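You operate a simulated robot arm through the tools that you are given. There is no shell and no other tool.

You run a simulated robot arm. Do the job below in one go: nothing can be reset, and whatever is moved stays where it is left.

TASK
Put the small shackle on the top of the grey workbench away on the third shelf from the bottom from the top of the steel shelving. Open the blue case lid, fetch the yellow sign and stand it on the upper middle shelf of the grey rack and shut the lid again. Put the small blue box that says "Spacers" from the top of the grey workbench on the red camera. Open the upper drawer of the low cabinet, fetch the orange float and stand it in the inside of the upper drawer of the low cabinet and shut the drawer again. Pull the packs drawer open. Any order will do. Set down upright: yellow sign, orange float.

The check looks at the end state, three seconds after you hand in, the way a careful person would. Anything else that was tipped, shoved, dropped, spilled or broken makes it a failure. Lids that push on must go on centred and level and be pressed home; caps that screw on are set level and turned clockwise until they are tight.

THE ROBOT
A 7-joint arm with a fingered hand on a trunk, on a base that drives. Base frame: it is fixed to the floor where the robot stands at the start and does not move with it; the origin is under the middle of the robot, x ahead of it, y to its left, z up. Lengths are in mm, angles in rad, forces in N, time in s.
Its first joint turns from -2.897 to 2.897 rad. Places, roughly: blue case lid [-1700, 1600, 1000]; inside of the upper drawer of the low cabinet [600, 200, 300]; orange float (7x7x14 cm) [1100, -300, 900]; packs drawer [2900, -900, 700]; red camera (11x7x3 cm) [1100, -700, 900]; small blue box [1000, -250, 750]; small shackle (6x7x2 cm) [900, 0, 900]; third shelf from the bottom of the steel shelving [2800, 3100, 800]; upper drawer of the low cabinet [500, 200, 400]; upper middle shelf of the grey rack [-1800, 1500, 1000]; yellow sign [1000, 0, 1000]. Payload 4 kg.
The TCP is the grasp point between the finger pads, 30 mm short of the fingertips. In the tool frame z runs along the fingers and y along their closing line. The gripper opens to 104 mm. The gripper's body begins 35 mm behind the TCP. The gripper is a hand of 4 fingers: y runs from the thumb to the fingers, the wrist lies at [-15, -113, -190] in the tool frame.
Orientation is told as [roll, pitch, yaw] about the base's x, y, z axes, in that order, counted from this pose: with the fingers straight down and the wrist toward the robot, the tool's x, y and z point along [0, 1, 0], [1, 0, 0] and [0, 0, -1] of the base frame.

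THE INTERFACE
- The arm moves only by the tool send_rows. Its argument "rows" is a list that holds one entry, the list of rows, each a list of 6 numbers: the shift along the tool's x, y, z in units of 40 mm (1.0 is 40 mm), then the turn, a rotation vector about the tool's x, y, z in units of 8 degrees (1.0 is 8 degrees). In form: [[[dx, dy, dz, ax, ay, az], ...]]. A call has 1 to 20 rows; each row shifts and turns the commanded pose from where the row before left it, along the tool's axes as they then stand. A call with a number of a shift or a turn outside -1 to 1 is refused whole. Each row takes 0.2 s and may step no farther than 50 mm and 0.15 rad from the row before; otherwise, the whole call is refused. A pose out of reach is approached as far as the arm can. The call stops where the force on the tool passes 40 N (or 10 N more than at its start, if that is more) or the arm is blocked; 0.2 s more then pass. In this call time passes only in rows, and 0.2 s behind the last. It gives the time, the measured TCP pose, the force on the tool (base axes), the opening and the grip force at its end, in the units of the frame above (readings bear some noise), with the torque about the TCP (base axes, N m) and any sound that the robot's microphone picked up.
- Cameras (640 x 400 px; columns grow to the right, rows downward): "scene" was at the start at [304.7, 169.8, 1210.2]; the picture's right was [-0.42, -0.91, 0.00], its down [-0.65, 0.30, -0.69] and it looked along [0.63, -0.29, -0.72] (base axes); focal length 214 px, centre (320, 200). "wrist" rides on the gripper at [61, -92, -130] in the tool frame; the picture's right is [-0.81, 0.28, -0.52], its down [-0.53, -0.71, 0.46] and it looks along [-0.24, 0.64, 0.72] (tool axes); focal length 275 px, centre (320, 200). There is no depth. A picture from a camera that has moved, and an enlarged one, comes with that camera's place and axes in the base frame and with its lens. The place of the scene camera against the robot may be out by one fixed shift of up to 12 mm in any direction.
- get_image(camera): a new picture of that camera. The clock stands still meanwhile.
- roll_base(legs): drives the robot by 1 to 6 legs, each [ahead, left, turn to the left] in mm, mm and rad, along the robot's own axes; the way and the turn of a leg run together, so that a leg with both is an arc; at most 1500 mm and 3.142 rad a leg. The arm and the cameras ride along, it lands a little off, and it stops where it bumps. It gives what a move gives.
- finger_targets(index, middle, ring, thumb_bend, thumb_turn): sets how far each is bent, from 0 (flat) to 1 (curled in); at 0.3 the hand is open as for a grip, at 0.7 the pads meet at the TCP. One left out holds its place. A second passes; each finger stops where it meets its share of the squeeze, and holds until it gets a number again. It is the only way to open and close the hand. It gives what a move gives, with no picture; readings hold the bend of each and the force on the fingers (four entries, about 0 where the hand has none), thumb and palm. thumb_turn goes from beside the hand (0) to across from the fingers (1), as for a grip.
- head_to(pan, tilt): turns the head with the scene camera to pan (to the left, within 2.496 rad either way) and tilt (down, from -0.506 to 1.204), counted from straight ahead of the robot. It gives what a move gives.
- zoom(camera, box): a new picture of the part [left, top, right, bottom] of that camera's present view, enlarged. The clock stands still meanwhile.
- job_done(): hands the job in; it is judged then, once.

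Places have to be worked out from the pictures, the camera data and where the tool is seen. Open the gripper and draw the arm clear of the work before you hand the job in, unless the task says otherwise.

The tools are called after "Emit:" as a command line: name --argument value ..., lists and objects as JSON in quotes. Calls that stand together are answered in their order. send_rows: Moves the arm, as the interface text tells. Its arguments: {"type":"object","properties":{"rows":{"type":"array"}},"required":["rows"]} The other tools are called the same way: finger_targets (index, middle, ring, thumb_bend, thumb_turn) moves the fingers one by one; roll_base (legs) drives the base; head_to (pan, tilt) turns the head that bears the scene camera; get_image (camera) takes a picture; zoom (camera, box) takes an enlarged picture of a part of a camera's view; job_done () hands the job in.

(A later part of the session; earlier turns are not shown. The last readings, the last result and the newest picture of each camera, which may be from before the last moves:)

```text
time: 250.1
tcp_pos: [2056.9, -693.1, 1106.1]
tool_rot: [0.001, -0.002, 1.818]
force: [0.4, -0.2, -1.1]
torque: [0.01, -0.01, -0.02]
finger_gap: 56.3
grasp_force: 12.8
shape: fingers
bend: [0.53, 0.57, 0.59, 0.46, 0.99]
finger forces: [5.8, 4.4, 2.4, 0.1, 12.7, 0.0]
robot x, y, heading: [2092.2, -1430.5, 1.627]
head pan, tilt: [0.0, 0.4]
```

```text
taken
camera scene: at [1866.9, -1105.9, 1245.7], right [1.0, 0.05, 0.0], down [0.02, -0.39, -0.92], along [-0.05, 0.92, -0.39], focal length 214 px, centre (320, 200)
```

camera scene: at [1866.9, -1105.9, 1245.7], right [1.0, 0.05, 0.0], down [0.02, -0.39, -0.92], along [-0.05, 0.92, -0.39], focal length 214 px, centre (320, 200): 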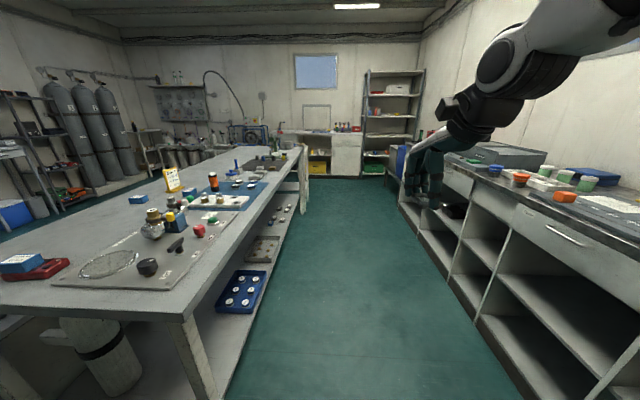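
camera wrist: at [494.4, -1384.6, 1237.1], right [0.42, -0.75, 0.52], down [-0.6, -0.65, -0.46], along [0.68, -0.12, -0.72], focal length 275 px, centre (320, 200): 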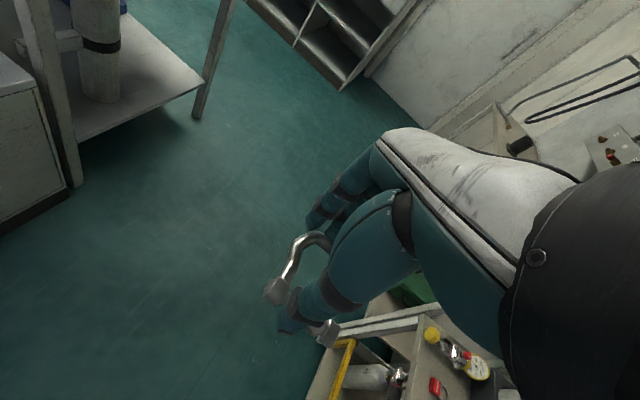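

The aisle is clear. I straighten the heading and drive up the aisle toward the steel shelving.

Emit:
roll_base --legs '[[0, 0, -0.053], [1500, 0, 0]]'

Emit:
roll_base --legs '[[1200, 0, 0]]'

Emit:
head_to --pan -0.3 --tilt 0.35

Emit:
get_image --camera "scene"

Emit:
head_to --pan 0.5 --tilt 0.4

Emit:
get_image --camera "scene"

```text
time: 258.2
tcp_pos: [2166.8, 859.6, 1106.0]
tool_rot: [0.0, -0.002, 1.718]
force: [0.0, -0.8, -1.2]
torque: [0.03, 0.0, -0.01]
finger_gap: 56.2
grasp_force: 12.7
shape: fingers
bend: [0.53, 0.57, 0.59, 0.46, 0.99]
finger forces: [5.8, 4.4, 2.5, 0.1, 12.7, 0.0]
robot x, y, heading: [2129.7, 118.8, 1.525]
head pan, tilt: [0.0, 0.4]
```

```text
time: 264.3
tcp_pos: [2196.1, 2065.1, 1105.7]
tool_rot: [-0.001, 0.0, 1.738]
force: [-0.3, 0.6, 0.0]
torque: [0.0, -0.01, 0.01]
finger_gap: 56.5
grasp_force: 12.9
shape: fingers
bend: [0.53, 0.57, 0.59, 0.46, 0.99]
finger forces: [5.8, 4.4, 2.4, 0.0, 12.6, 0.1]
robot x, y, heading: [2172.0, 1324.7, 1.548]
head pan, tilt: [0.0, 0.4]
```

```text
time: 265.1
tcp_pos: [2195.9, 2065.5, 1106.6]
tool_rot: [-0.001, -0.001, 1.74]
force: [0.7, 0.0, -1.2]
torque: [-0.01, 0.02, 0.01]
finger_gap: 56.2
grasp_force: 12.7
shape: fingers
bend: [0.53, 0.57, 0.59, 0.46, 0.99]
finger forces: [5.8, 4.4, 2.4, 0.0, 12.8, 0.1]
robot x, y, heading: [2171.2, 1324.4, 1.55]
head pan, tilt: [-0.3, 0.351]
```

```text
taken
camera scene: at [2000.1, 1663.1, 1250.3], right [0.95, -0.32, 0.0], down [-0.11, -0.33, -0.94], along [0.3, 0.89, -0.34], focal length 214 px, centre (320, 200)
```

scene: 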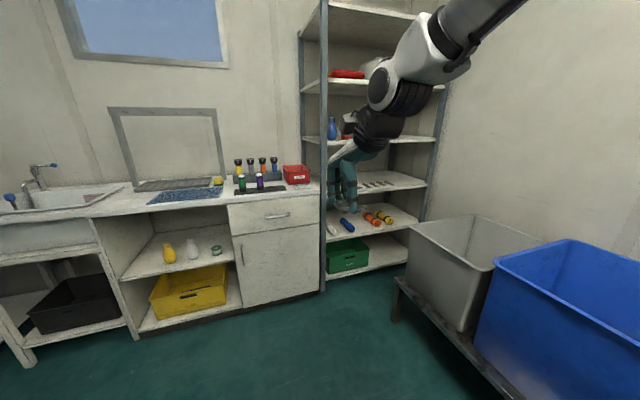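

```text
time: 266.2
tcp_pos: [2195.5, 2063.9, 1106.4]
tool_rot: [0.0, -0.003, 1.738]
force: [0.0, -0.9, -1.2]
torque: [0.01, 0.01, -0.05]
finger_gap: 56.3
grasp_force: 12.6
shape: fingers
bend: [0.53, 0.57, 0.59, 0.46, 0.99]
finger forces: [5.9, 4.4, 2.4, 0.0, 12.7, 0.0]
robot x, y, heading: [2169.6, 1326.7, 1.547]
head pan, tilt: [0.499, 0.4]
```

```text
taken
camera scene: at [1928.1, 1657.4, 1245.8], right [0.89, 0.45, 0.0], down [0.18, -0.35, -0.92], along [-0.42, 0.82, -0.39], focal length 214 px, centre (320, 200)
```

scene: 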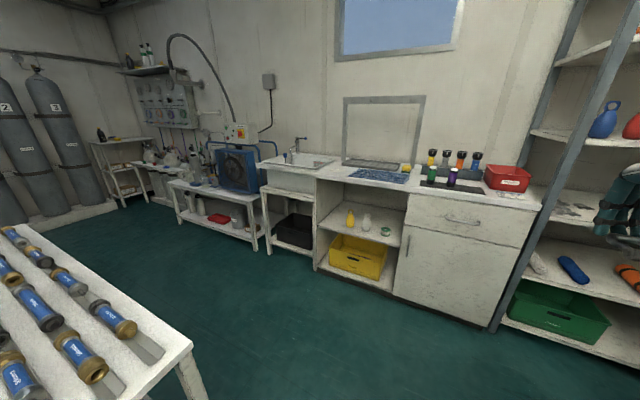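

The left side of the room is also open from here. The third shelf (z≈790) of the steel shelving starts at x≈2450, front y≈2935; bins stand to its right. I zoom in on the shelf.

Emit:
head_to --pan -0.45 --tilt 0.35

Emit:
get_image --camera "scene"

Emit:
zoom --camera "scene" --box '[230, 120, 400, 290]'

```text
time: 267.5
tcp_pos: [2195.6, 2063.6, 1106.0]
tool_rot: [-0.001, -0.001, 1.74]
force: [0.5, -0.3, -1.0]
torque: [0.03, -0.02, -0.03]
finger_gap: 56.0
grasp_force: 12.8
shape: fingers
bend: [0.53, 0.57, 0.59, 0.46, 0.99]
finger forces: [5.8, 4.3, 2.4, 0.0, 12.7, 0.1]
robot x, y, heading: [2177.6, 1324.6, 1.544]
head pan, tilt: [-0.45, 0.351]
```

```text
taken
camera scene: at [2012.9, 1657.6, 1250.3], right [0.89, -0.46, 0.0], down [-0.16, -0.31, -0.94], along [0.43, 0.83, -0.34], focal length 214 px, centre (320, 200)
```

scene: 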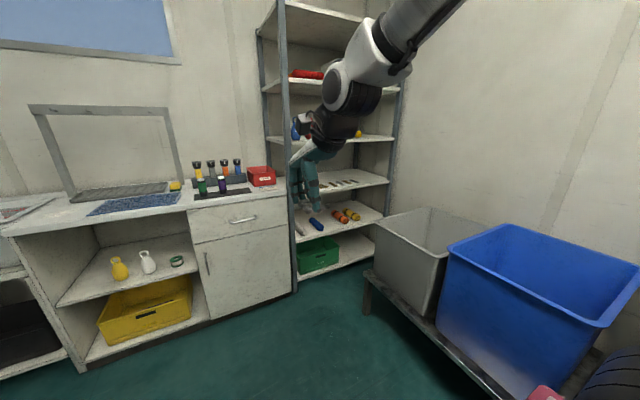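

```text
2.35 times, centred on (315, 205) of scene
camera zoom: at [2012.9, 1657.6, 1250.3], right [0.89, -0.46, 0.0], down [-0.16, -0.31, -0.94], along [0.43, 0.83, -0.34], focal length 505 px, centre (332, 188)
```

zoom: 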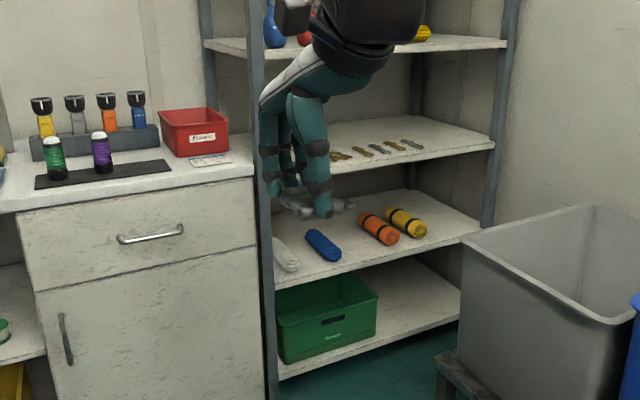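

The third shelf already holds a row of small hardware (hooks/shackles), confirming it as the place. I drive closer, stopping short of the shelving with the hand in front of it.

Emit:
roll_base --legs '[[740, -270, 0.02]]'

Emit:
head_to --pan -0.25 --tilt 0.5

Emit:
get_image --camera "scene"

Emit:
get_image --camera "wrist"

```text
time: 271.7
tcp_pos: [2463.6, 2803.9, 1106.2]
tool_rot: [0.0, -0.002, 1.753]
force: [0.1, 0.2, -0.9]
torque: [0.05, 0.02, -0.01]
finger_gap: 56.4
grasp_force: 12.9
shape: fingers
bend: [0.53, 0.57, 0.59, 0.46, 0.99]
finger forces: [5.8, 4.4, 2.3, 0.0, 12.6, 0.0]
robot x, y, heading: [2452.3, 2065.9, 1.561]
head pan, tilt: [-0.45, 0.351]
```

```text
time: 272.4
tcp_pos: [2463.9, 2802.9, 1107.2]
tool_rot: [-0.001, -0.002, 1.754]
force: [0.3, 0.1, -1.2]
torque: [0.0, 0.0, 0.01]
finger_gap: 56.5
grasp_force: 12.1
shape: fingers
bend: [0.53, 0.57, 0.59, 0.46, 0.99]
finger forces: [5.8, 4.4, 2.3, 0.0, 12.8, 0.0]
robot x, y, heading: [2449.4, 2067.2, 1.56]
head pan, tilt: [-0.25, 0.499]
```

```text
taken
camera scene: at [2269.5, 2398.5, 1236.7], right [0.97, -0.26, 0.0], down [-0.12, -0.46, -0.88], along [0.23, 0.85, -0.48], focal length 214 px, centre (320, 200)
```

scene: 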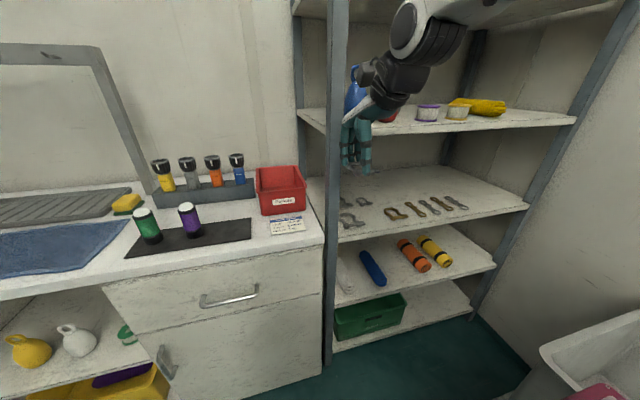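

```text
taken
camera wrist: at [2422.1, 2702.8, 1237.0], right [0.75, 0.42, 0.52], down [0.65, -0.6, -0.46], along [0.12, 0.68, -0.72], focal length 275 px, centre (320, 200)
```

wrist: 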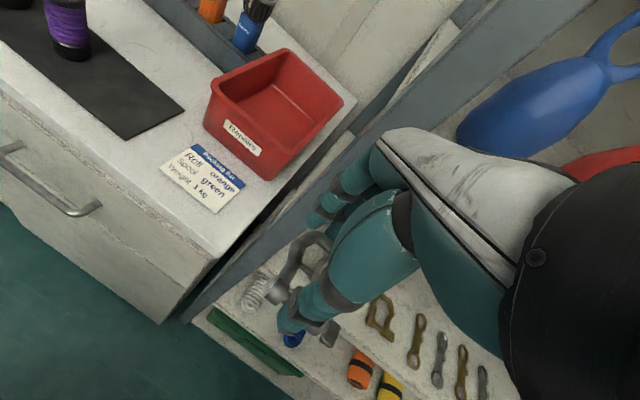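

I zoom to see where free space is on the third shelf.

Emit:
zoom --camera "scene" --box '[310, 150, 540, 290]'

Emit:
zoom --camera "wrist" --box '[170, 200, 510, 400]'

```text
2.78 times, centred on (425, 220) of scene
camera zoom: at [2269.5, 2398.5, 1236.7], right [0.97, -0.26, 0.0], down [-0.12, -0.46, -0.88], along [0.23, 0.85, -0.48], focal length 597 px, centre (28, 144)
```

zoom: 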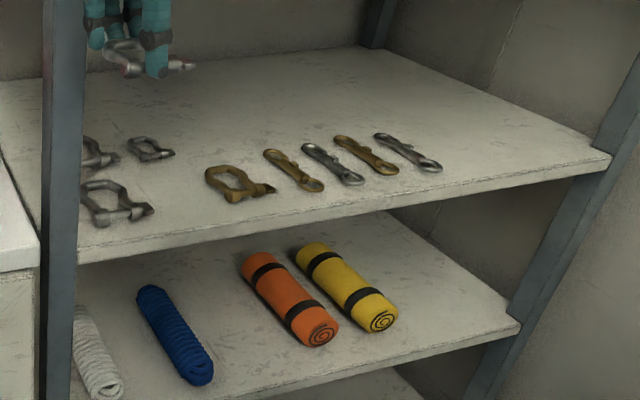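

```text
1.88 times, centred on (340, 300) of wrist
camera zoom: at [2422.1, 2702.8, 1237.0], right [0.75, 0.42, 0.52], down [0.65, -0.6, -0.46], along [0.12, 0.68, -0.72], focal length 518 px, centre (282, 12)
```

zoom: 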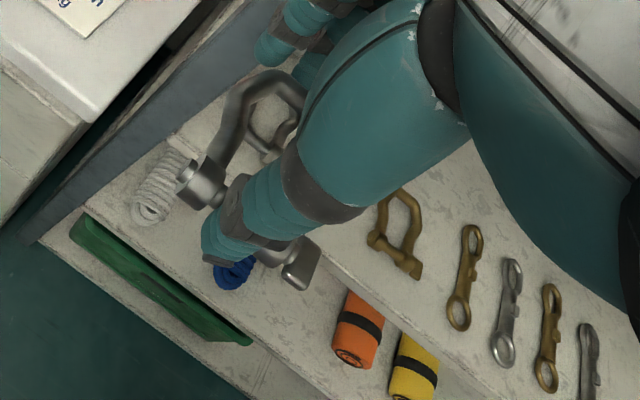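

There is a 100 mm gap between the big silver shackle (x≈2545) and the bronze one (x≈2729): target ≈(2638,2970). In front of the shelving I turn the hand square, shift right, lower, and tilt ~20°.

Emit:
send_rows --rows '[[[0, 0, 0.3, 0, 0, 0.65], [0, 0, 0.3, 0, 0, 0.65], [-0.87, 0, 0.5, 0, 0, 0], [-0.87, 0, 0.5, 0, 0, 0], [-0.87, 0, 0.5, 0, 0, 0], [-0.87, 0, 0.5, 0, 0, 0], [-0.87, 0, 0.5, 0, 0, 0], [0, 0, 0.9, -0.83, 0, 0], [0, 0, 0.9, -0.83, 0, 0], [0, -0.3, 0.8, -0.83, 0, 0], [0, -0.3, 0.8, 0, 0, 0]]]'

Emit:
get_image --camera "wrist"

Emit:
get_image --camera "scene"

```text
time: 274.9
tcp_pos: [2635.6, 2802.4, 845.5]
tool_rot: [0.001, -0.35, 1.573]
force: [0.5, 0.1, -0.4]
torque: [-0.01, 0.02, 0.01]
finger_gap: 56.1
grasp_force: 12.4
shape: fingers
bend: [0.54, 0.57, 0.59, 0.46, 0.99]
finger forces: [5.8, 4.3, 2.4, 0.0, 13.0, 0.1]
robot x, y, heading: [2454.1, 2067.5, 1.56]
head pan, tilt: [-0.25, 0.499]
```

```text
taken
camera wrist: at [2577.4, 2673.1, 935.6], right [0.81, 0.08, 0.58], down [0.53, -0.51, -0.67], along [0.24, 0.85, -0.46], focal length 275 px, centre (320, 200)
```

wrist: 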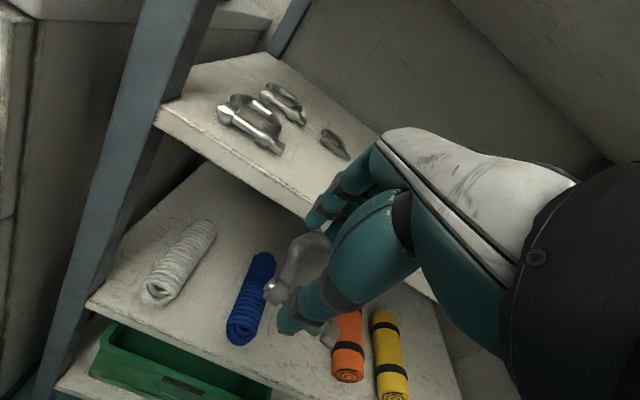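

```text
taken
camera scene: at [2269.6, 2398.4, 1236.7], right [0.97, -0.26, 0.0], down [-0.12, -0.46, -0.88], along [0.23, 0.85, -0.48], focal length 214 px, centre (320, 200)
```

scene: 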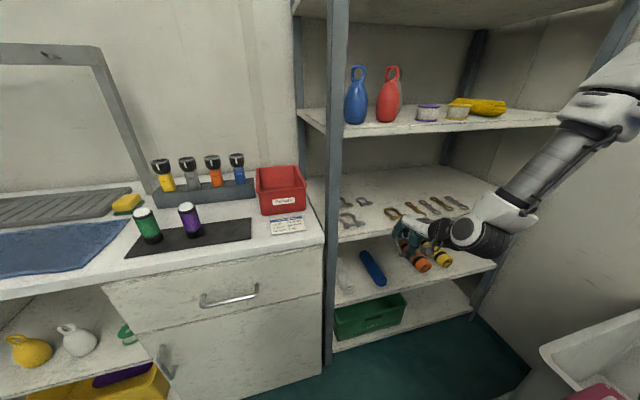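

The hand is in front of the gap, tips ~15 mm above shelf level, and the forearm stays well in front of the shelves. I drive forward 130 mm and check.

Emit:
roll_base --legs '[[130, 0, 0.01]]'

Emit:
get_image --camera "wrist"

Emit:
zoom --camera "scene" --box '[310, 150, 540, 290]'

```text
time: 276.1
tcp_pos: [2628.9, 2934.6, 844.9]
tool_rot: [0.0, -0.352, 1.586]
force: [-0.2, -0.2, 5.6]
torque: [-0.17, 0.0, 0.0]
finger_gap: 56.0
grasp_force: 13.6
shape: fingers
bend: [0.54, 0.58, 0.59, 0.46, 1.0]
finger forces: [6.5, 4.7, 3.0, 0.0, 13.0, 0.0]
robot x, y, heading: [2452.2, 2196.1, 1.576]
head pan, tilt: [-0.25, 0.499]
```

```text
taken
camera wrist: at [2570.9, 2804.8, 936.2], right [0.81, 0.09, 0.58], down [0.54, -0.51, -0.67], along [0.23, 0.86, -0.46], focal length 275 px, centre (320, 200)
```

wrist: 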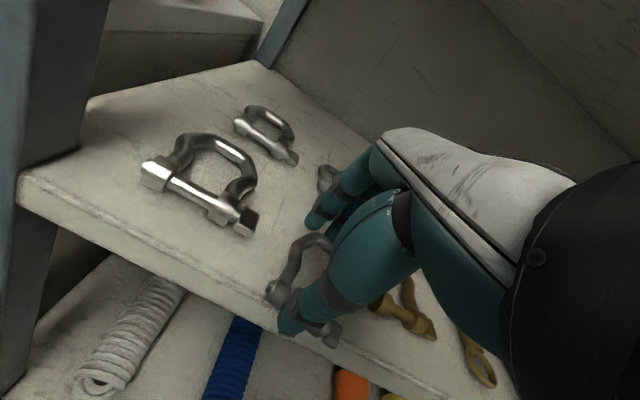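

```text
2.78 times, centred on (425, 220) of scene
camera zoom: at [2266.3, 2525.9, 1236.7], right [0.97, -0.25, 0.0], down [-0.12, -0.46, -0.88], along [0.22, 0.85, -0.48], focal length 597 px, centre (28, 144)
```

zoom: 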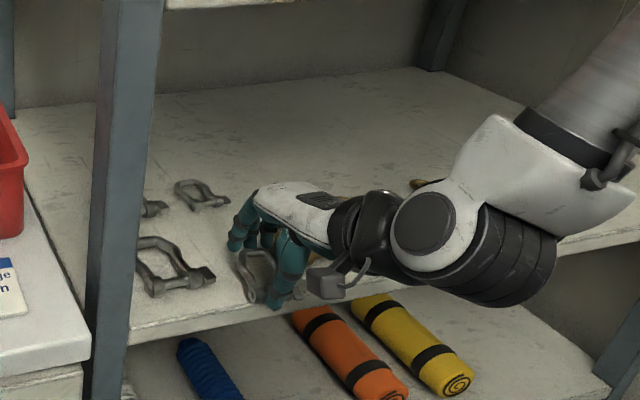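

The shackle just brushes the shelf (5.6 N). I lift 6 mm and move 35 mm further in, so it sits fully on the shelf.

Emit:
send_rows --rows '[[[0, 0.06, -0.16, 0, 0, 0], [0, 0.41, 0.15, 0, 0, 0], [0, 0.41, 0.15, 0, 0, 0]]]'

Emit:
zoom --camera "wrist" --box '[110, 80, 510, 380]'

Emit:
zoom --camera "scene" --box '[350, 190, 470, 265]'

```text
time: 276.9
tcp_pos: [2628.6, 2970.9, 853.1]
tool_rot: [0.0, -0.35, 1.583]
force: [-0.2, 0.0, -0.9]
torque: [0.07, 0.0, 0.0]
finger_gap: 56.0
grasp_force: 12.9
shape: fingers
bend: [0.54, 0.58, 0.59, 0.46, 1.0]
finger forces: [5.9, 4.3, 2.4, 0.0, 13.2, 0.0]
robot x, y, heading: [2449.5, 2190.7, 1.57]
head pan, tilt: [-0.25, 0.499]
```

```text
1.33 times, centred on (310, 230) of wrist
camera zoom: at [2570.8, 2839.9, 944.2], right [0.81, 0.09, 0.58], down [0.54, -0.51, -0.67], along [0.23, 0.86, -0.46], focal length 367 px, centre (333, 160)
```

zoom: 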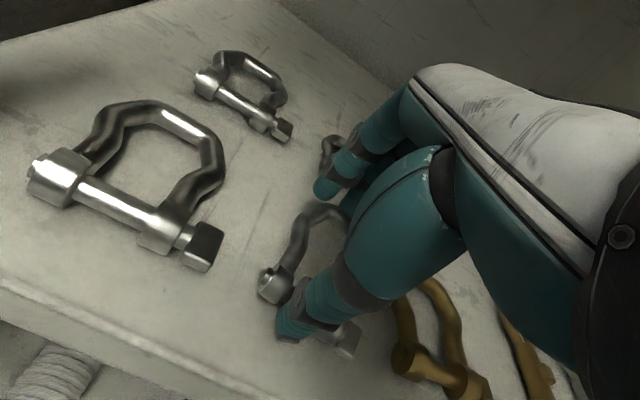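

```text
5.33 times, centred on (410, 228) of scene
camera zoom: at [2266.5, 2526.1, 1236.7], right [0.97, -0.25, 0.0], down [-0.12, -0.46, -0.88], along [0.22, 0.85, -0.48], focal length 1144 px, centre (-160, 53)
```

zoom: 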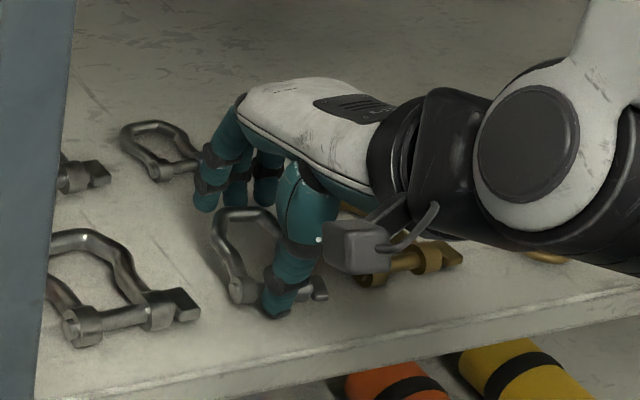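

It sits over the free spot, but a bit close to the bronze one; I shift 12 mm left and lower to contact.

Emit:
send_rows --rows '[[[0.3, 0, 0, 0, 0, 0], [0, -0.034, 0.094, 0, 0, 0]]]'

Emit:
send_rows --rows '[[[0, -0.025, 0.07, 0, 0, 0]]]'

Emit:
zoom --camera "scene" --box '[350, 190, 470, 265]'

```text
time: 277.5
tcp_pos: [2615.3, 2970.8, 847.6]
tool_rot: [-0.002, -0.351, 1.585]
force: [-0.2, 0.9, 2.2]
torque: [-0.09, -0.02, 0.01]
finger_gap: 56.0
grasp_force: 13.5
shape: fingers
bend: [0.54, 0.58, 0.59, 0.46, 1.0]
finger forces: [6.2, 4.7, 2.9, 0.1, 13.0, 0.1]
robot x, y, heading: [2452.5, 2196.0, 1.571]
head pan, tilt: [-0.25, 0.499]
```

```text
time: 277.9
tcp_pos: [2615.8, 2970.7, 845.5]
tool_rot: [-0.002, -0.355, 1.586]
force: [-0.4, -3.3, 25.2]
torque: [-1.13, -0.03, -0.04]
finger_gap: 56.2
grasp_force: 22.8
shape: fingers
bend: [0.54, 0.58, 0.59, 0.47, 1.0]
finger forces: [5.7, 4.3, 3.1, 0.1, 32.8, 0.0]
robot x, y, heading: [2452.6, 2195.9, 1.578]
head pan, tilt: [-0.25, 0.499]
```

```text
5.33 times, centred on (410, 228) of scene
camera zoom: at [2266.1, 2525.2, 1236.9], right [0.97, -0.25, 0.0], down [-0.12, -0.46, -0.88], along [0.22, 0.85, -0.48], focal length 1144 px, centre (-160, 53)
```

zoom: 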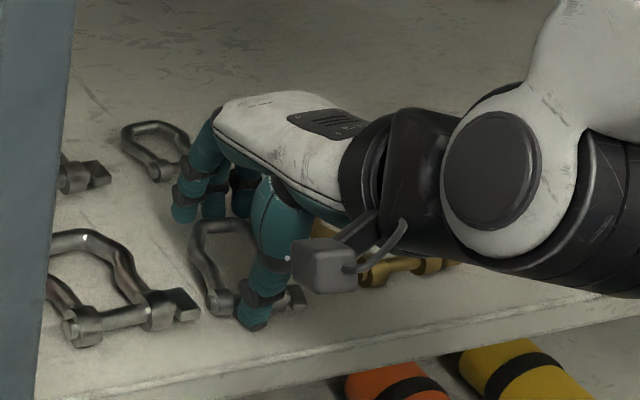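

The thumb is bearing on the shelf. I ease up, reduce the tilt by ~12° so the shackle lies flatter, and settle it.

Emit:
send_rows --rows '[[[0, 0.03, -0.1, 0, 0, 0], [0, 0, 0, 0.75, 0, 0], [0, 0, 0, 0.75, 0, 0]]]'

Emit:
send_rows --rows '[[[0, 0, 0.05, 0, 0, 0]]]'

Emit:
zoom --camera "scene" --box '[350, 190, 470, 265]'

```text
time: 278.7
tcp_pos: [2616.0, 2970.7, 850.6]
tool_rot: [0.001, -0.14, 1.583]
force: [0.4, 0.0, -1.2]
torque: [0.02, 0.02, -0.02]
finger_gap: 56.1
grasp_force: 13.0
shape: fingers
bend: [0.54, 0.58, 0.59, 0.47, 1.0]
finger forces: [6.0, 4.3, 2.5, 0.1, 13.1, 0.0]
robot x, y, heading: [2451.3, 2195.5, 1.576]
head pan, tilt: [-0.25, 0.499]
```

```text
time: 279.1
tcp_pos: [2616.7, 2971.2, 847.7]
tool_rot: [0.002, -0.139, 1.585]
force: [-0.1, -0.4, -1.2]
torque: [0.0, 0.01, 0.03]
finger_gap: 55.9
grasp_force: 12.8
shape: fingers
bend: [0.54, 0.58, 0.59, 0.47, 1.0]
finger forces: [6.0, 4.3, 2.5, 0.0, 13.3, 0.0]
robot x, y, heading: [2451.1, 2196.6, 1.573]
head pan, tilt: [-0.25, 0.499]
```

```text
5.33 times, centred on (410, 228) of scene
camera zoom: at [2266.3, 2526.1, 1236.6], right [0.97, -0.25, 0.0], down [-0.12, -0.46, -0.88], along [0.22, 0.85, -0.48], focal length 1144 px, centre (-160, 53)
```

zoom: 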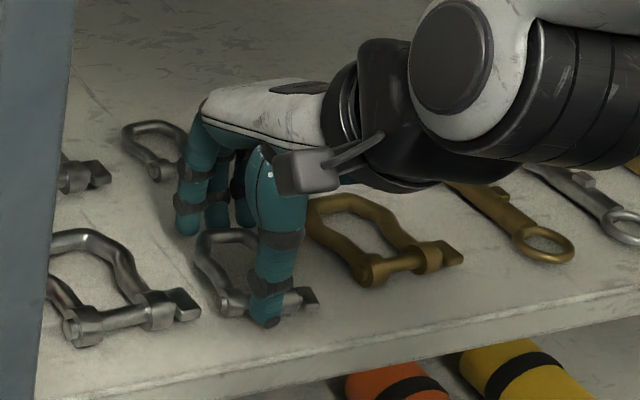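

Emit:
send_rows --rows '[[[0, 0, 0.06, 0, 0, 0]]]'

Emit:
send_rows --rows '[[[0, 0, 0.06, 0, 0, 0]]]'

```text
time: 279.5
tcp_pos: [2615.1, 2971.7, 845.2]
tool_rot: [0.0, -0.142, 1.584]
force: [0.0, 0.3, -1.4]
torque: [-0.02, 0.04, -0.03]
finger_gap: 56.1
grasp_force: 12.8
shape: fingers
bend: [0.54, 0.58, 0.59, 0.47, 1.0]
finger forces: [6.0, 4.3, 2.5, 0.0, 13.1, 0.0]
robot x, y, heading: [2454.9, 2198.0, 1.57]
head pan, tilt: [-0.25, 0.499]
```

```text
time: 279.9
tcp_pos: [2617.1, 2972.1, 841.8]
tool_rot: [-0.002, -0.142, 1.586]
force: [1.1, -0.3, -1.2]
torque: [0.02, 0.02, 0.02]
finger_gap: 56.1
grasp_force: 13.2
shape: fingers
bend: [0.54, 0.58, 0.59, 0.47, 1.0]
finger forces: [5.9, 4.3, 2.5, 0.1, 13.1, 0.1]
robot x, y, heading: [2450.7, 2191.6, 1.573]
head pan, tilt: [-0.25, 0.499]
```

No contact yet; I continue in 2 mm steps.

Emit:
send_rows --rows '[[[0, 0, 0.05, 0, 0, 0]]]'

Emit:
send_rows --rows '[[[0, 0, 0.05, 0, 0, 0]]]'

Emit:
zoom --camera "scene" --box '[350, 190, 470, 265]'

```text
time: 280.3
tcp_pos: [2616.6, 2972.3, 842.1]
tool_rot: [-0.003, -0.142, 1.584]
force: [-1.0, -0.3, 0.2]
torque: [0.03, 0.0, 0.01]
finger_gap: 56.1
grasp_force: 12.3
shape: fingers
bend: [0.54, 0.58, 0.59, 0.47, 1.0]
finger forces: [5.9, 4.4, 2.5, 0.1, 13.2, 0.0]
robot x, y, heading: [2453.9, 2193.0, 1.569]
head pan, tilt: [-0.25, 0.499]
```

```text
time: 280.7
tcp_pos: [2616.6, 2973.0, 839.8]
tool_rot: [-0.002, -0.145, 1.584]
force: [-1.7, -0.7, 3.8]
torque: [-0.17, 0.0, -0.04]
finger_gap: 55.9
grasp_force: 13.0
shape: fingers
bend: [0.54, 0.58, 0.59, 0.47, 1.0]
finger forces: [6.2, 4.2, 2.6, 0.0, 12.9, 0.1]
robot x, y, heading: [2448.5, 2192.2, 1.572]
head pan, tilt: [-0.25, 0.499]
```

```text
5.33 times, centred on (410, 228) of scene
camera zoom: at [2266.2, 2525.9, 1236.7], right [0.97, -0.25, 0.0], down [-0.12, -0.46, -0.88], along [0.22, 0.85, -0.48], focal length 1144 px, centre (-160, 53)
```

zoom: 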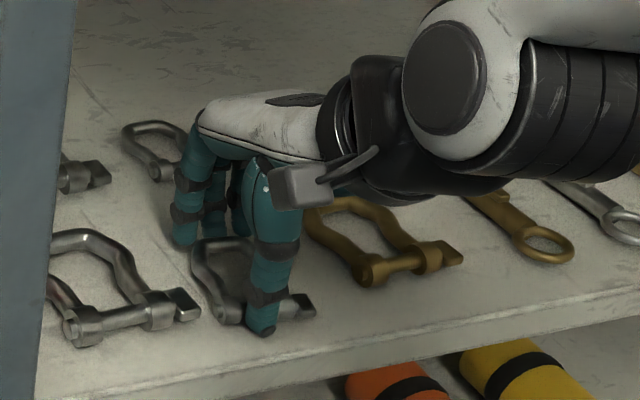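

Contact. I open the fingers, lift 35 mm (tilting to keep the wrist below the shelf above), and withdraw.

Emit:
finger_targets --index 0.42 --middle 0.44 --ring 0.44 --thumb_bend 0.36

Emit:
send_rows --rows '[[[0, 0, -0.3, 0, 0, 0], [0, 0.03, -0.4, 0, 0, 0], [0, 0.03, -0.4, -0.5, 0, 0]]]'

Emit:
zoom --camera "scene" --box '[350, 190, 470, 265]'

Emit:
get_image --camera "wrist"

```text
time: 281.7
tcp_pos: [2617.9, 2972.7, 837.9]
tool_rot: [0.001, -0.141, 1.584]
force: [0.0, 0.0, -0.2]
torque: [0.0, -0.01, 0.01]
finger_gap: 79.8
grasp_force: 0.0
shape: fingers
bend: [0.42, 0.44, 0.44, 0.36, 0.98]
finger forces: [0.0, 0.0, 0.1, 0.0, 0.0, 0.0]
robot x, y, heading: [2452.1, 2192.7, 1.577]
head pan, tilt: [-0.25, 0.499]
```

```text
time: 282.5
tcp_pos: [2616.9, 2968.7, 883.6]
tool_rot: [-0.002, -0.21, 1.584]
force: [0.3, -0.2, -0.2]
torque: [0.02, 0.0, -0.03]
finger_gap: 79.9
grasp_force: 0.1
shape: fingers
bend: [0.42, 0.44, 0.44, 0.36, 0.98]
finger forces: [0.0, 0.0, 0.0, 0.0, 0.1, 0.0]
robot x, y, heading: [2451.0, 2193.3, 1.571]
head pan, tilt: [-0.25, 0.499]
```

```text
5.33 times, centred on (410, 228) of scene
camera zoom: at [2266.3, 2526.2, 1236.6], right [0.97, -0.25, 0.0], down [-0.12, -0.46, -0.88], along [0.22, 0.85, -0.48], focal length 1144 px, centre (-160, 53)
```

zoom: 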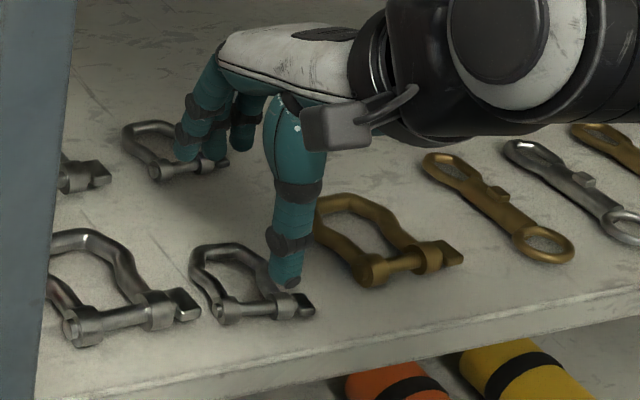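

```text
taken
camera wrist: at [2558.2, 2852.0, 992.7], right [0.81, 0.17, 0.56], down [0.54, -0.59, -0.59], along [0.23, 0.79, -0.57], focal length 275 px, centre (320, 200)
```

wrist: 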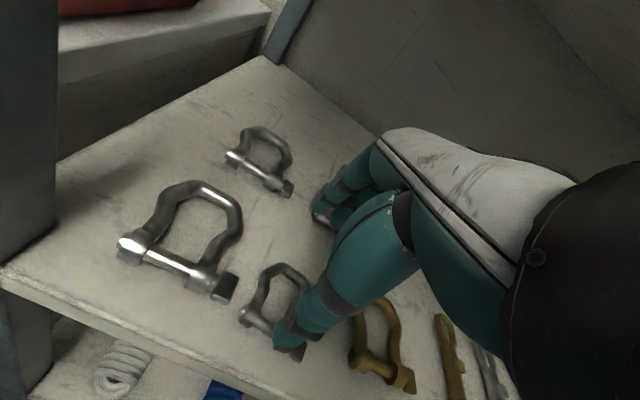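

The shackle lies flat on the third shelf. I withdraw the hand straight back out of the shelving with the base.

Emit:
roll_base --legs '[[-250, 0, 0]]'

Emit:
get_image --camera "scene"

Emit:
zoom --camera "scene" --box '[330, 170, 490, 260]'

```text
time: 284.4
tcp_pos: [2617.2, 2719.8, 883.9]
tool_rot: [0.0, -0.211, 1.584]
force: [0.5, 0.2, -0.4]
torque: [0.02, 0.0, -0.01]
finger_gap: 80.1
grasp_force: 0.1
shape: fingers
bend: [0.42, 0.44, 0.44, 0.36, 0.98]
finger forces: [0.1, 0.0, 0.1, 0.1, 0.1, 0.0]
robot x, y, heading: [2454.0, 1944.0, 1.572]
head pan, tilt: [-0.25, 0.499]
```

```text
taken
camera scene: at [2266.8, 2276.6, 1236.7], right [0.97, -0.25, 0.0], down [-0.12, -0.46, -0.88], along [0.22, 0.85, -0.48], focal length 214 px, centre (320, 200)
```

scene: 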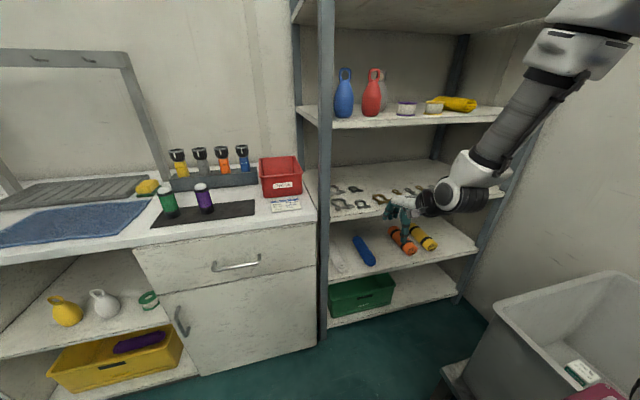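

```text
4.00 times, centred on (410, 215) of scene
camera zoom: at [2266.8, 2276.6, 1236.7], right [0.97, -0.25, 0.0], down [-0.12, -0.46, -0.88], along [0.22, 0.85, -0.48], focal length 858 px, centre (-40, 140)
```

zoom: 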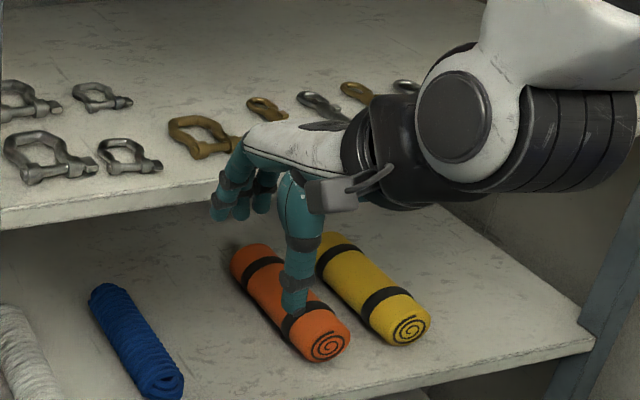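

The shackle now sits among the others on the third shelf. I raise the arm and reverse down the aisle toward the Packs drawer.

Emit:
send_rows --rows '[[[0, 0, -0.8, 0.75, 0, 0], [0.3, 0, -0.8, 0.75, 0, 0], [0.6, 0, -0.9, 0, 0, 0], [0.6, 0, -0.9, 0, 0, 0], [0.6, 0, -0.9, 0, 0, 0], [0.6, 0, -0.9, 0, 0, 0]]]'

Emit:
roll_base --legs '[[-700, 330, 0], [-800, 0, 0]]'

Emit:
roll_base --legs '[[-700, 0, 0]]'

```text
time: 285.8
tcp_pos: [2508.3, 2705.8, 1090.9]
tool_rot: [-0.001, 0.001, 1.583]
force: [0.3, 0.4, 0.4]
torque: [0.0, 0.0, -0.01]
finger_gap: 80.0
grasp_force: 0.1
shape: fingers
bend: [0.42, 0.44, 0.44, 0.36, 0.98]
finger forces: [0.1, 0.0, 0.1, 0.0, 0.0, 0.1]
robot x, y, heading: [2454.0, 1948.3, 1.572]
head pan, tilt: [-0.25, 0.499]
```

```text
time: 293.7
tcp_pos: [2205.7, 1227.0, 1091.2]
tool_rot: [0.0, -0.001, 1.61]
force: [-0.5, 0.6, -1.9]
torque: [-0.02, -0.01, 0.01]
finger_gap: 80.3
grasp_force: 0.1
shape: fingers
bend: [0.42, 0.44, 0.44, 0.36, 0.98]
finger forces: [0.0, 0.1, 0.0, 0.0, 0.1, 0.0]
robot x, y, heading: [2168.4, 462.9, 1.606]
head pan, tilt: [-0.25, 0.499]
```

```text
time: 297.6
tcp_pos: [2226.7, 520.0, 1091.9]
tool_rot: [-0.001, -0.002, 1.61]
force: [-0.3, 0.0, 0.1]
torque: [-0.01, -0.04, 0.01]
finger_gap: 80.4
grasp_force: 0.0
shape: fingers
bend: [0.42, 0.44, 0.44, 0.36, 0.98]
finger forces: [0.0, 0.1, 0.0, 0.0, 0.0, 0.0]
robot x, y, heading: [2191.1, -244.5, 1.594]
head pan, tilt: [-0.25, 0.499]
```

Emit:
roll_base --legs '[[-865, 90, -0.02], [0, 0, -1.572]]'

Emit:
head_to --pan 0.1 --tilt 0.6

Emit:
get_image --camera "scene"

Emit:
get_image --camera "wrist"

```text
time: 305.9
tcp_pos: [2873.3, -1144.5, 1091.5]
tool_rot: [0.001, -0.002, 0.039]
force: [-0.2, 0.0, -0.1]
torque: [0.03, -0.01, 0.01]
finger_gap: 80.3
grasp_force: 0.2
shape: fingers
bend: [0.42, 0.44, 0.44, 0.36, 0.98]
finger forces: [0.0, 0.1, 0.1, 0.0, 0.0, 0.0]
robot x, y, heading: [2111.4, -1106.9, 0.028]
head pan, tilt: [-0.25, 0.499]
```

```text
time: 306.7
tcp_pos: [2873.0, -1145.2, 1091.5]
tool_rot: [0.001, -0.001, 0.039]
force: [-1.0, -0.3, 0.0]
torque: [-0.02, 0.03, 0.0]
finger_gap: 79.9
grasp_force: 0.1
shape: fingers
bend: [0.42, 0.44, 0.44, 0.36, 0.98]
finger forces: [0.0, 0.1, 0.0, 0.0, 0.0, 0.1]
robot x, y, heading: [2110.2, -1107.8, 0.022]
head pan, tilt: [0.099, 0.6]
```

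```text
taken
camera scene: at [2424.1, -886.4, 1227.6], right [0.12, -0.99, 0.0], down [-0.56, -0.07, -0.83], along [0.82, 0.1, -0.56], focal length 214 px, centre (320, 200)
```

scene: 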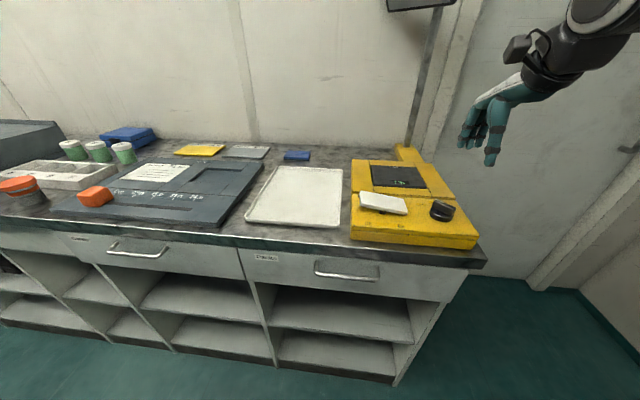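

```text
taken
camera wrist: at [2781.0, -1085.8, 1221.9], right [0.3, -0.8, 0.52], down [-0.69, -0.56, -0.46], along [0.65, -0.22, -0.72], focal length 275 px, centre (320, 200)
```

wrist: 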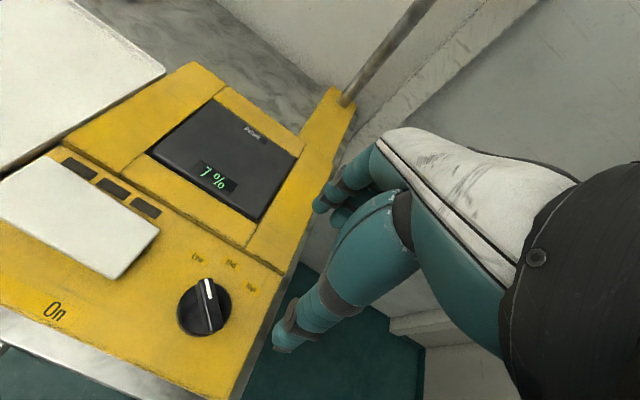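

Triangulated: the Packs handle bar is at about (2726,−913,823), just below the counter's edge (slab bottom z≈868), so I need a nearly horizontal approach. I back the base off and set the hand up pointing forward in front of the handle.

Emit:
roll_base --legs '[[-285, -40, -0.024]]'

Emit:
finger_targets --index 0.52 --middle 0.52 --ring 0.52 --thumb_bend 0.45

Emit:
send_rows --rows '[[[0.85, 0, 0.4, 0, 0, 0], [0.85, 0, 0.4, 0, 0, 0], [0.85, 0, 0.4, 0, 0, 0], [0.85, 0, 0.4, 0, 0, 0], [0.85, 0, 0.4, 0, 0, 0], [0.85, 0, 0.4, 0, 0, 0], [0.85, 0, 0.4, 0, 0, 0], [0.85, 0, 0.2, 0, 0, 0], [0, 0, 0, -0.95, 0, 0], [0, 0, 0, -0.95, 0, 0], [0, 0, 0, -0.95, 0, 0], [0, 0, 0, -0.95, 0, 0], [0, 0, 0, -0.95, 0, 0], [0, 0, 0, -0.95, 0, 0], [0, 0, 0, -0.95, 0, 0], [0, 0, 0, -0.95, 0, 0], [0, 0, 0, -0.95, 0, 0], [0, 0, 0, -0.85, 0, 0]]]'

Emit:
get_image --camera "wrist"

Emit:
get_image --camera "scene"

```text
time: 308.7
tcp_pos: [2587.1, -1210.5, 1090.9]
tool_rot: [0.001, -0.003, 0.005]
force: [-0.3, -0.3, 0.5]
torque: [0.0, -0.03, 0.03]
finger_gap: 80.2
grasp_force: 0.1
shape: fingers
bend: [0.42, 0.44, 0.44, 0.36, 0.98]
finger forces: [0.0, 0.1, 0.1, 0.0, 0.0, 0.0]
robot x, y, heading: [1826.7, -1149.5, -0.004]
head pan, tilt: [0.099, 0.6]
```

```text
time: 309.7
tcp_pos: [2587.0, -1210.4, 1091.1]
tool_rot: [-0.002, -0.001, 0.005]
force: [0.1, -0.3, -0.8]
torque: [0.05, -0.01, 0.02]
finger_gap: 56.5
grasp_force: 0.0
shape: fingers
bend: [0.52, 0.52, 0.52, 0.45, 0.99]
finger forces: [0.1, 0.1, 0.0, 0.0, 0.1, 0.0]
robot x, y, heading: [1824.2, -1146.8, -0.008]
head pan, tilt: [0.099, 0.6]
```

```text
time: 313.5
tcp_pos: [2586.0, -938.8, 970.0]
tool_rot: [-0.006, -1.316, 0.011]
force: [-0.4, -0.5, 0.4]
torque: [0.02, 0.02, 0.02]
finger_gap: 56.2
grasp_force: 0.1
shape: fingers
bend: [0.52, 0.52, 0.52, 0.45, 0.99]
finger forces: [0.1, 0.1, 0.0, 0.0, 0.0, 0.0]
robot x, y, heading: [1827.4, -1149.7, -0.012]
head pan, tilt: [0.099, 0.6]
```

```text
taken
camera wrist: at [2438.3, -877.7, 914.8], right [-0.43, -0.81, 0.4], down [0.26, -0.53, -0.8], along [0.87, -0.24, 0.44], focal length 275 px, centre (320, 200)
```

wrist: 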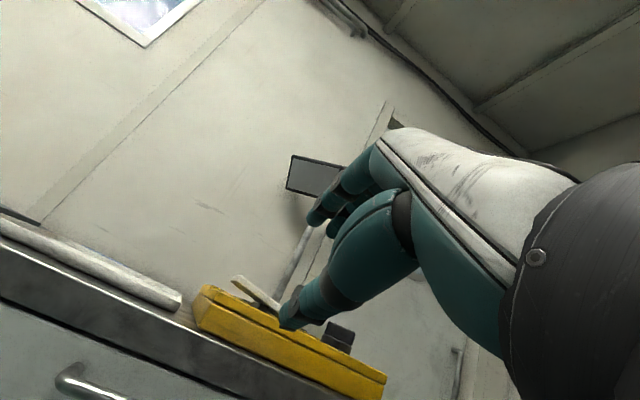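

```text
taken
camera scene: at [2145.9, -938.6, 1227.6], right [0.09, -1.0, 0.0], down [-0.56, -0.05, -0.83], along [0.82, 0.08, -0.56], focal length 214 px, centre (320, 200)
```

scene: 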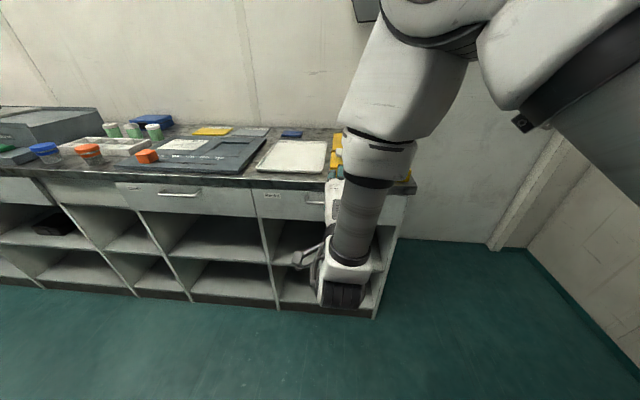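

The near-horizontal pose works and the handle's left end (y≈−842) is in view. I lower the hand to handle height, still 140 mm in front of it.

Emit:
send_rows --rows '[[[0.16, -0.88, 0.23, 0, 0, 0], [0.16, -0.88, 0.23, 0, 0, 0], [0.16, -0.88, 0.23, 0, 0, 0], [0.16, -0.88, 0.23, 0, 0, 0]]]'

Emit:
get_image --camera "wrist"

Emit:
zoom --camera "scene" --box '[240, 160, 440, 300]'

```text
time: 314.5
tcp_pos: [2617.8, -887.9, 844.6]
tool_rot: [-0.013, -1.311, 0.017]
force: [-0.3, -0.1, 0.1]
torque: [0.0, -0.03, -0.02]
finger_gap: 55.9
grasp_force: 0.2
shape: fingers
bend: [0.52, 0.52, 0.52, 0.45, 0.99]
finger forces: [0.0, 0.0, 0.1, 0.1, 0.0, 0.0]
out of reach, approached as far as the arm can: row 1, 2, 3, 4
robot x, y, heading: [1828.7, -1150.8, -0.006]
head pan, tilt: [0.099, 0.6]
```

```text
taken
camera wrist: at [2469.7, -826.4, 788.9], right [-0.43, -0.81, 0.4], down [0.26, -0.53, -0.8], along [0.87, -0.24, 0.44], focal length 275 px, centre (320, 200)
```

wrist: 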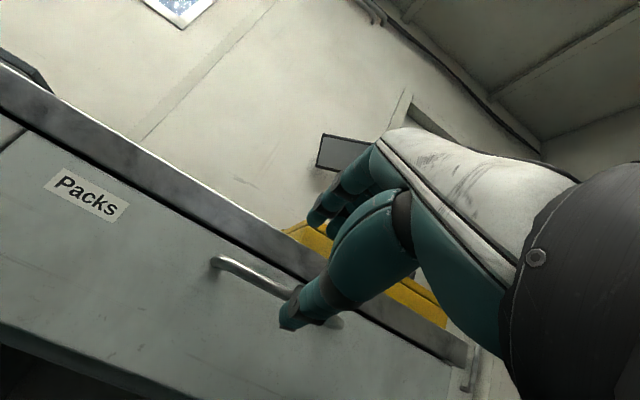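

```text
2.86 times, centred on (340, 230) of scene
camera zoom: at [2146.0, -938.7, 1227.6], right [0.09, -1.0, 0.0], down [-0.56, -0.05, -0.83], along [0.82, 0.08, -0.56], focal length 613 px, centre (263, 114)
```

zoom: 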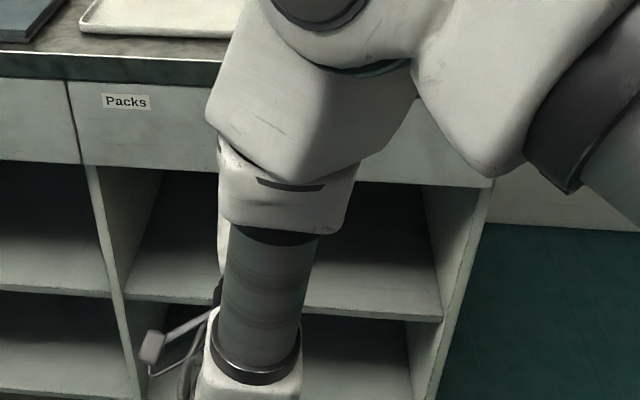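

The bar is almost straight ahead along the tool axis (about 110 mm). I advance along the tool axis in steps and re-measure.

Emit:
send_rows --rows '[[[0, 0, 0.5, 0, 0, 0], [0, 0, 0.5, 0, 0, 0]]]'

Emit:
get_image --camera "wrist"

```text
time: 315.1
tcp_pos: [2656.7, -887.2, 832.5]
tool_rot: [0.001, -1.315, 0.007]
force: [0.6, 0.7, -0.4]
torque: [0.0, -0.02, -0.03]
finger_gap: 55.8
grasp_force: 0.0
shape: fingers
bend: [0.52, 0.52, 0.52, 0.45, 0.99]
finger forces: [0.0, 0.1, 0.1, 0.1, 0.0, 0.0]
robot x, y, heading: [1825.7, -1148.9, -0.006]
head pan, tilt: [0.099, 0.6]
```

```text
taken
camera wrist: at [2509.2, -825.0, 777.6], right [-0.43, -0.81, 0.4], down [0.26, -0.53, -0.81], along [0.87, -0.24, 0.44], focal length 275 px, centre (320, 200)
```

wrist: 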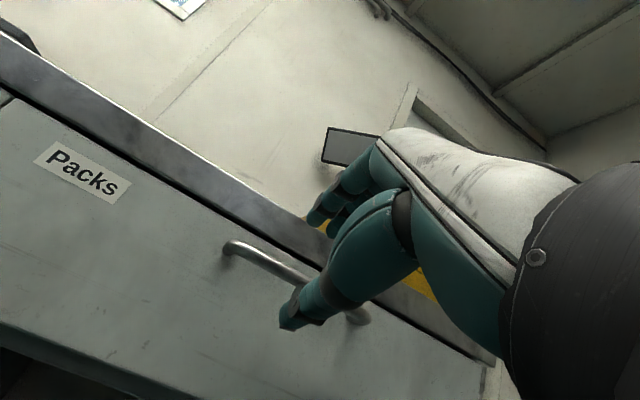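

Bar at (2723, z≈814), centred on the tool axis, ~68 mm ahead. I advance 58 mm and close around it.

Emit:
send_rows --rows '[[[0, 0, 0.5, 0, 0, 0], [0, 0, 0.5, 0, 0, 0], [0, 0, 0.4, 0, 0, 0]]]'

Emit:
get_image --camera "wrist"

Emit:
finger_targets --index 0.75 --middle 0.75 --ring 0.75 --thumb_bend 0.75

Emit:
zoom --camera "wrist" --box '[180, 160, 440, 360]'

```text
time: 315.9
tcp_pos: [2708.0, -887.1, 818.6]
tool_rot: [-0.007, -1.312, 0.011]
force: [0.3, 0.2, 0.1]
torque: [-0.03, 0.01, 0.01]
finger_gap: 56.1
grasp_force: 0.1
shape: fingers
bend: [0.52, 0.52, 0.52, 0.45, 0.99]
finger forces: [0.0, 0.1, 0.1, 0.1, 0.1, 0.0]
robot x, y, heading: [1825.3, -1150.3, -0.009]
head pan, tilt: [0.099, 0.6]
```

```text
taken
camera wrist: at [2560.9, -825.4, 764.8], right [-0.43, -0.81, 0.4], down [0.26, -0.53, -0.81], along [0.87, -0.24, 0.44], focal length 275 px, centre (320, 200)
```

wrist: 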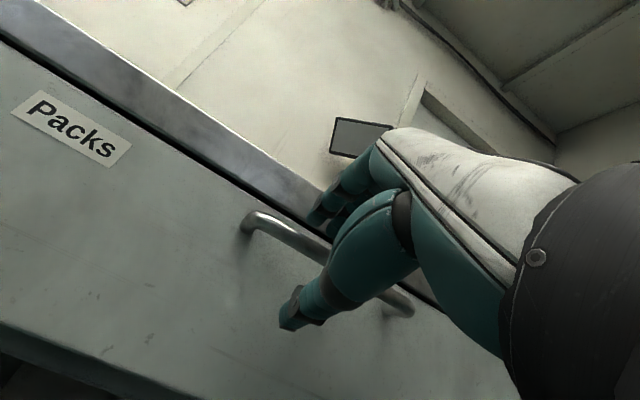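

```text
time: 316.9
tcp_pos: [2707.4, -886.2, 821.5]
tool_rot: [0.002, -1.317, 0.003]
force: [2.5, -2.0, 28.5]
torque: [-0.42, -0.6, -0.07]
finger_gap: 7.7
grasp_force: 21.5
shape: fingers
bend: [0.73, 0.64, 0.73, 0.69, 1.0]
finger forces: [11.2, 11.3, 13.6, 0.1, 7.3, 0.0]
robot x, y, heading: [1825.9, -1145.0, -0.007]
head pan, tilt: [0.099, 0.6]
```

```text
2.00 times, centred on (310, 260) of wrist
camera zoom: at [2560.8, -825.3, 766.7], right [-0.43, -0.81, 0.4], down [0.27, -0.53, -0.8], along [0.86, -0.24, 0.44], focal length 551 px, centre (340, 80)
```

zoom: 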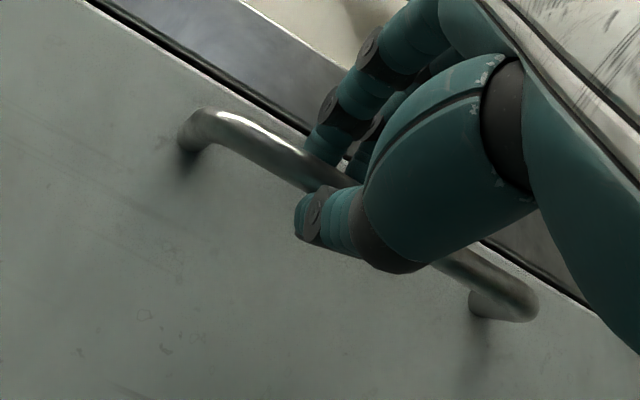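

The fingers clamp the bar with ~11 N each. I try a gentle pull back.

Emit:
send_rows --rows '[[[0, -0.05, -0.2, 0, 0, 0], [0, -0.05, -0.2, 0, 0, 0], [0, -0.1, -0.3, 0, 0, 0]]]'

Emit:
get_image --camera "wrist"

```text
time: 317.7
tcp_pos: [2679.3, -885.5, 822.2]
tool_rot: [0.001, -1.316, 0.006]
force: [0.1, -2.3, 29.4]
torque: [-0.47, -0.63, -0.01]
finger_gap: 7.8
grasp_force: 22.9
shape: fingers
bend: [0.73, 0.63, 0.73, 0.69, 1.0]
finger forces: [11.3, 11.9, 14.2, 0.0, 7.4, 0.0]
robot x, y, heading: [1826.5, -1152.2, -0.004]
head pan, tilt: [0.099, 0.6]
```

```text
taken
camera wrist: at [2531.4, -825.4, 766.4], right [-0.43, -0.81, 0.4], down [0.26, -0.53, -0.81], along [0.86, -0.24, 0.44], focal length 275 px, centre (320, 200)
```

wrist: 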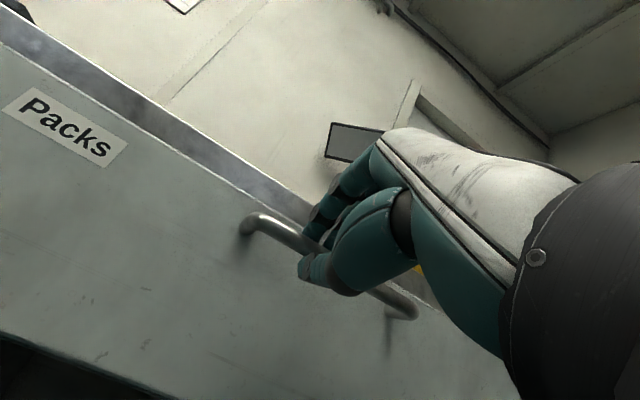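

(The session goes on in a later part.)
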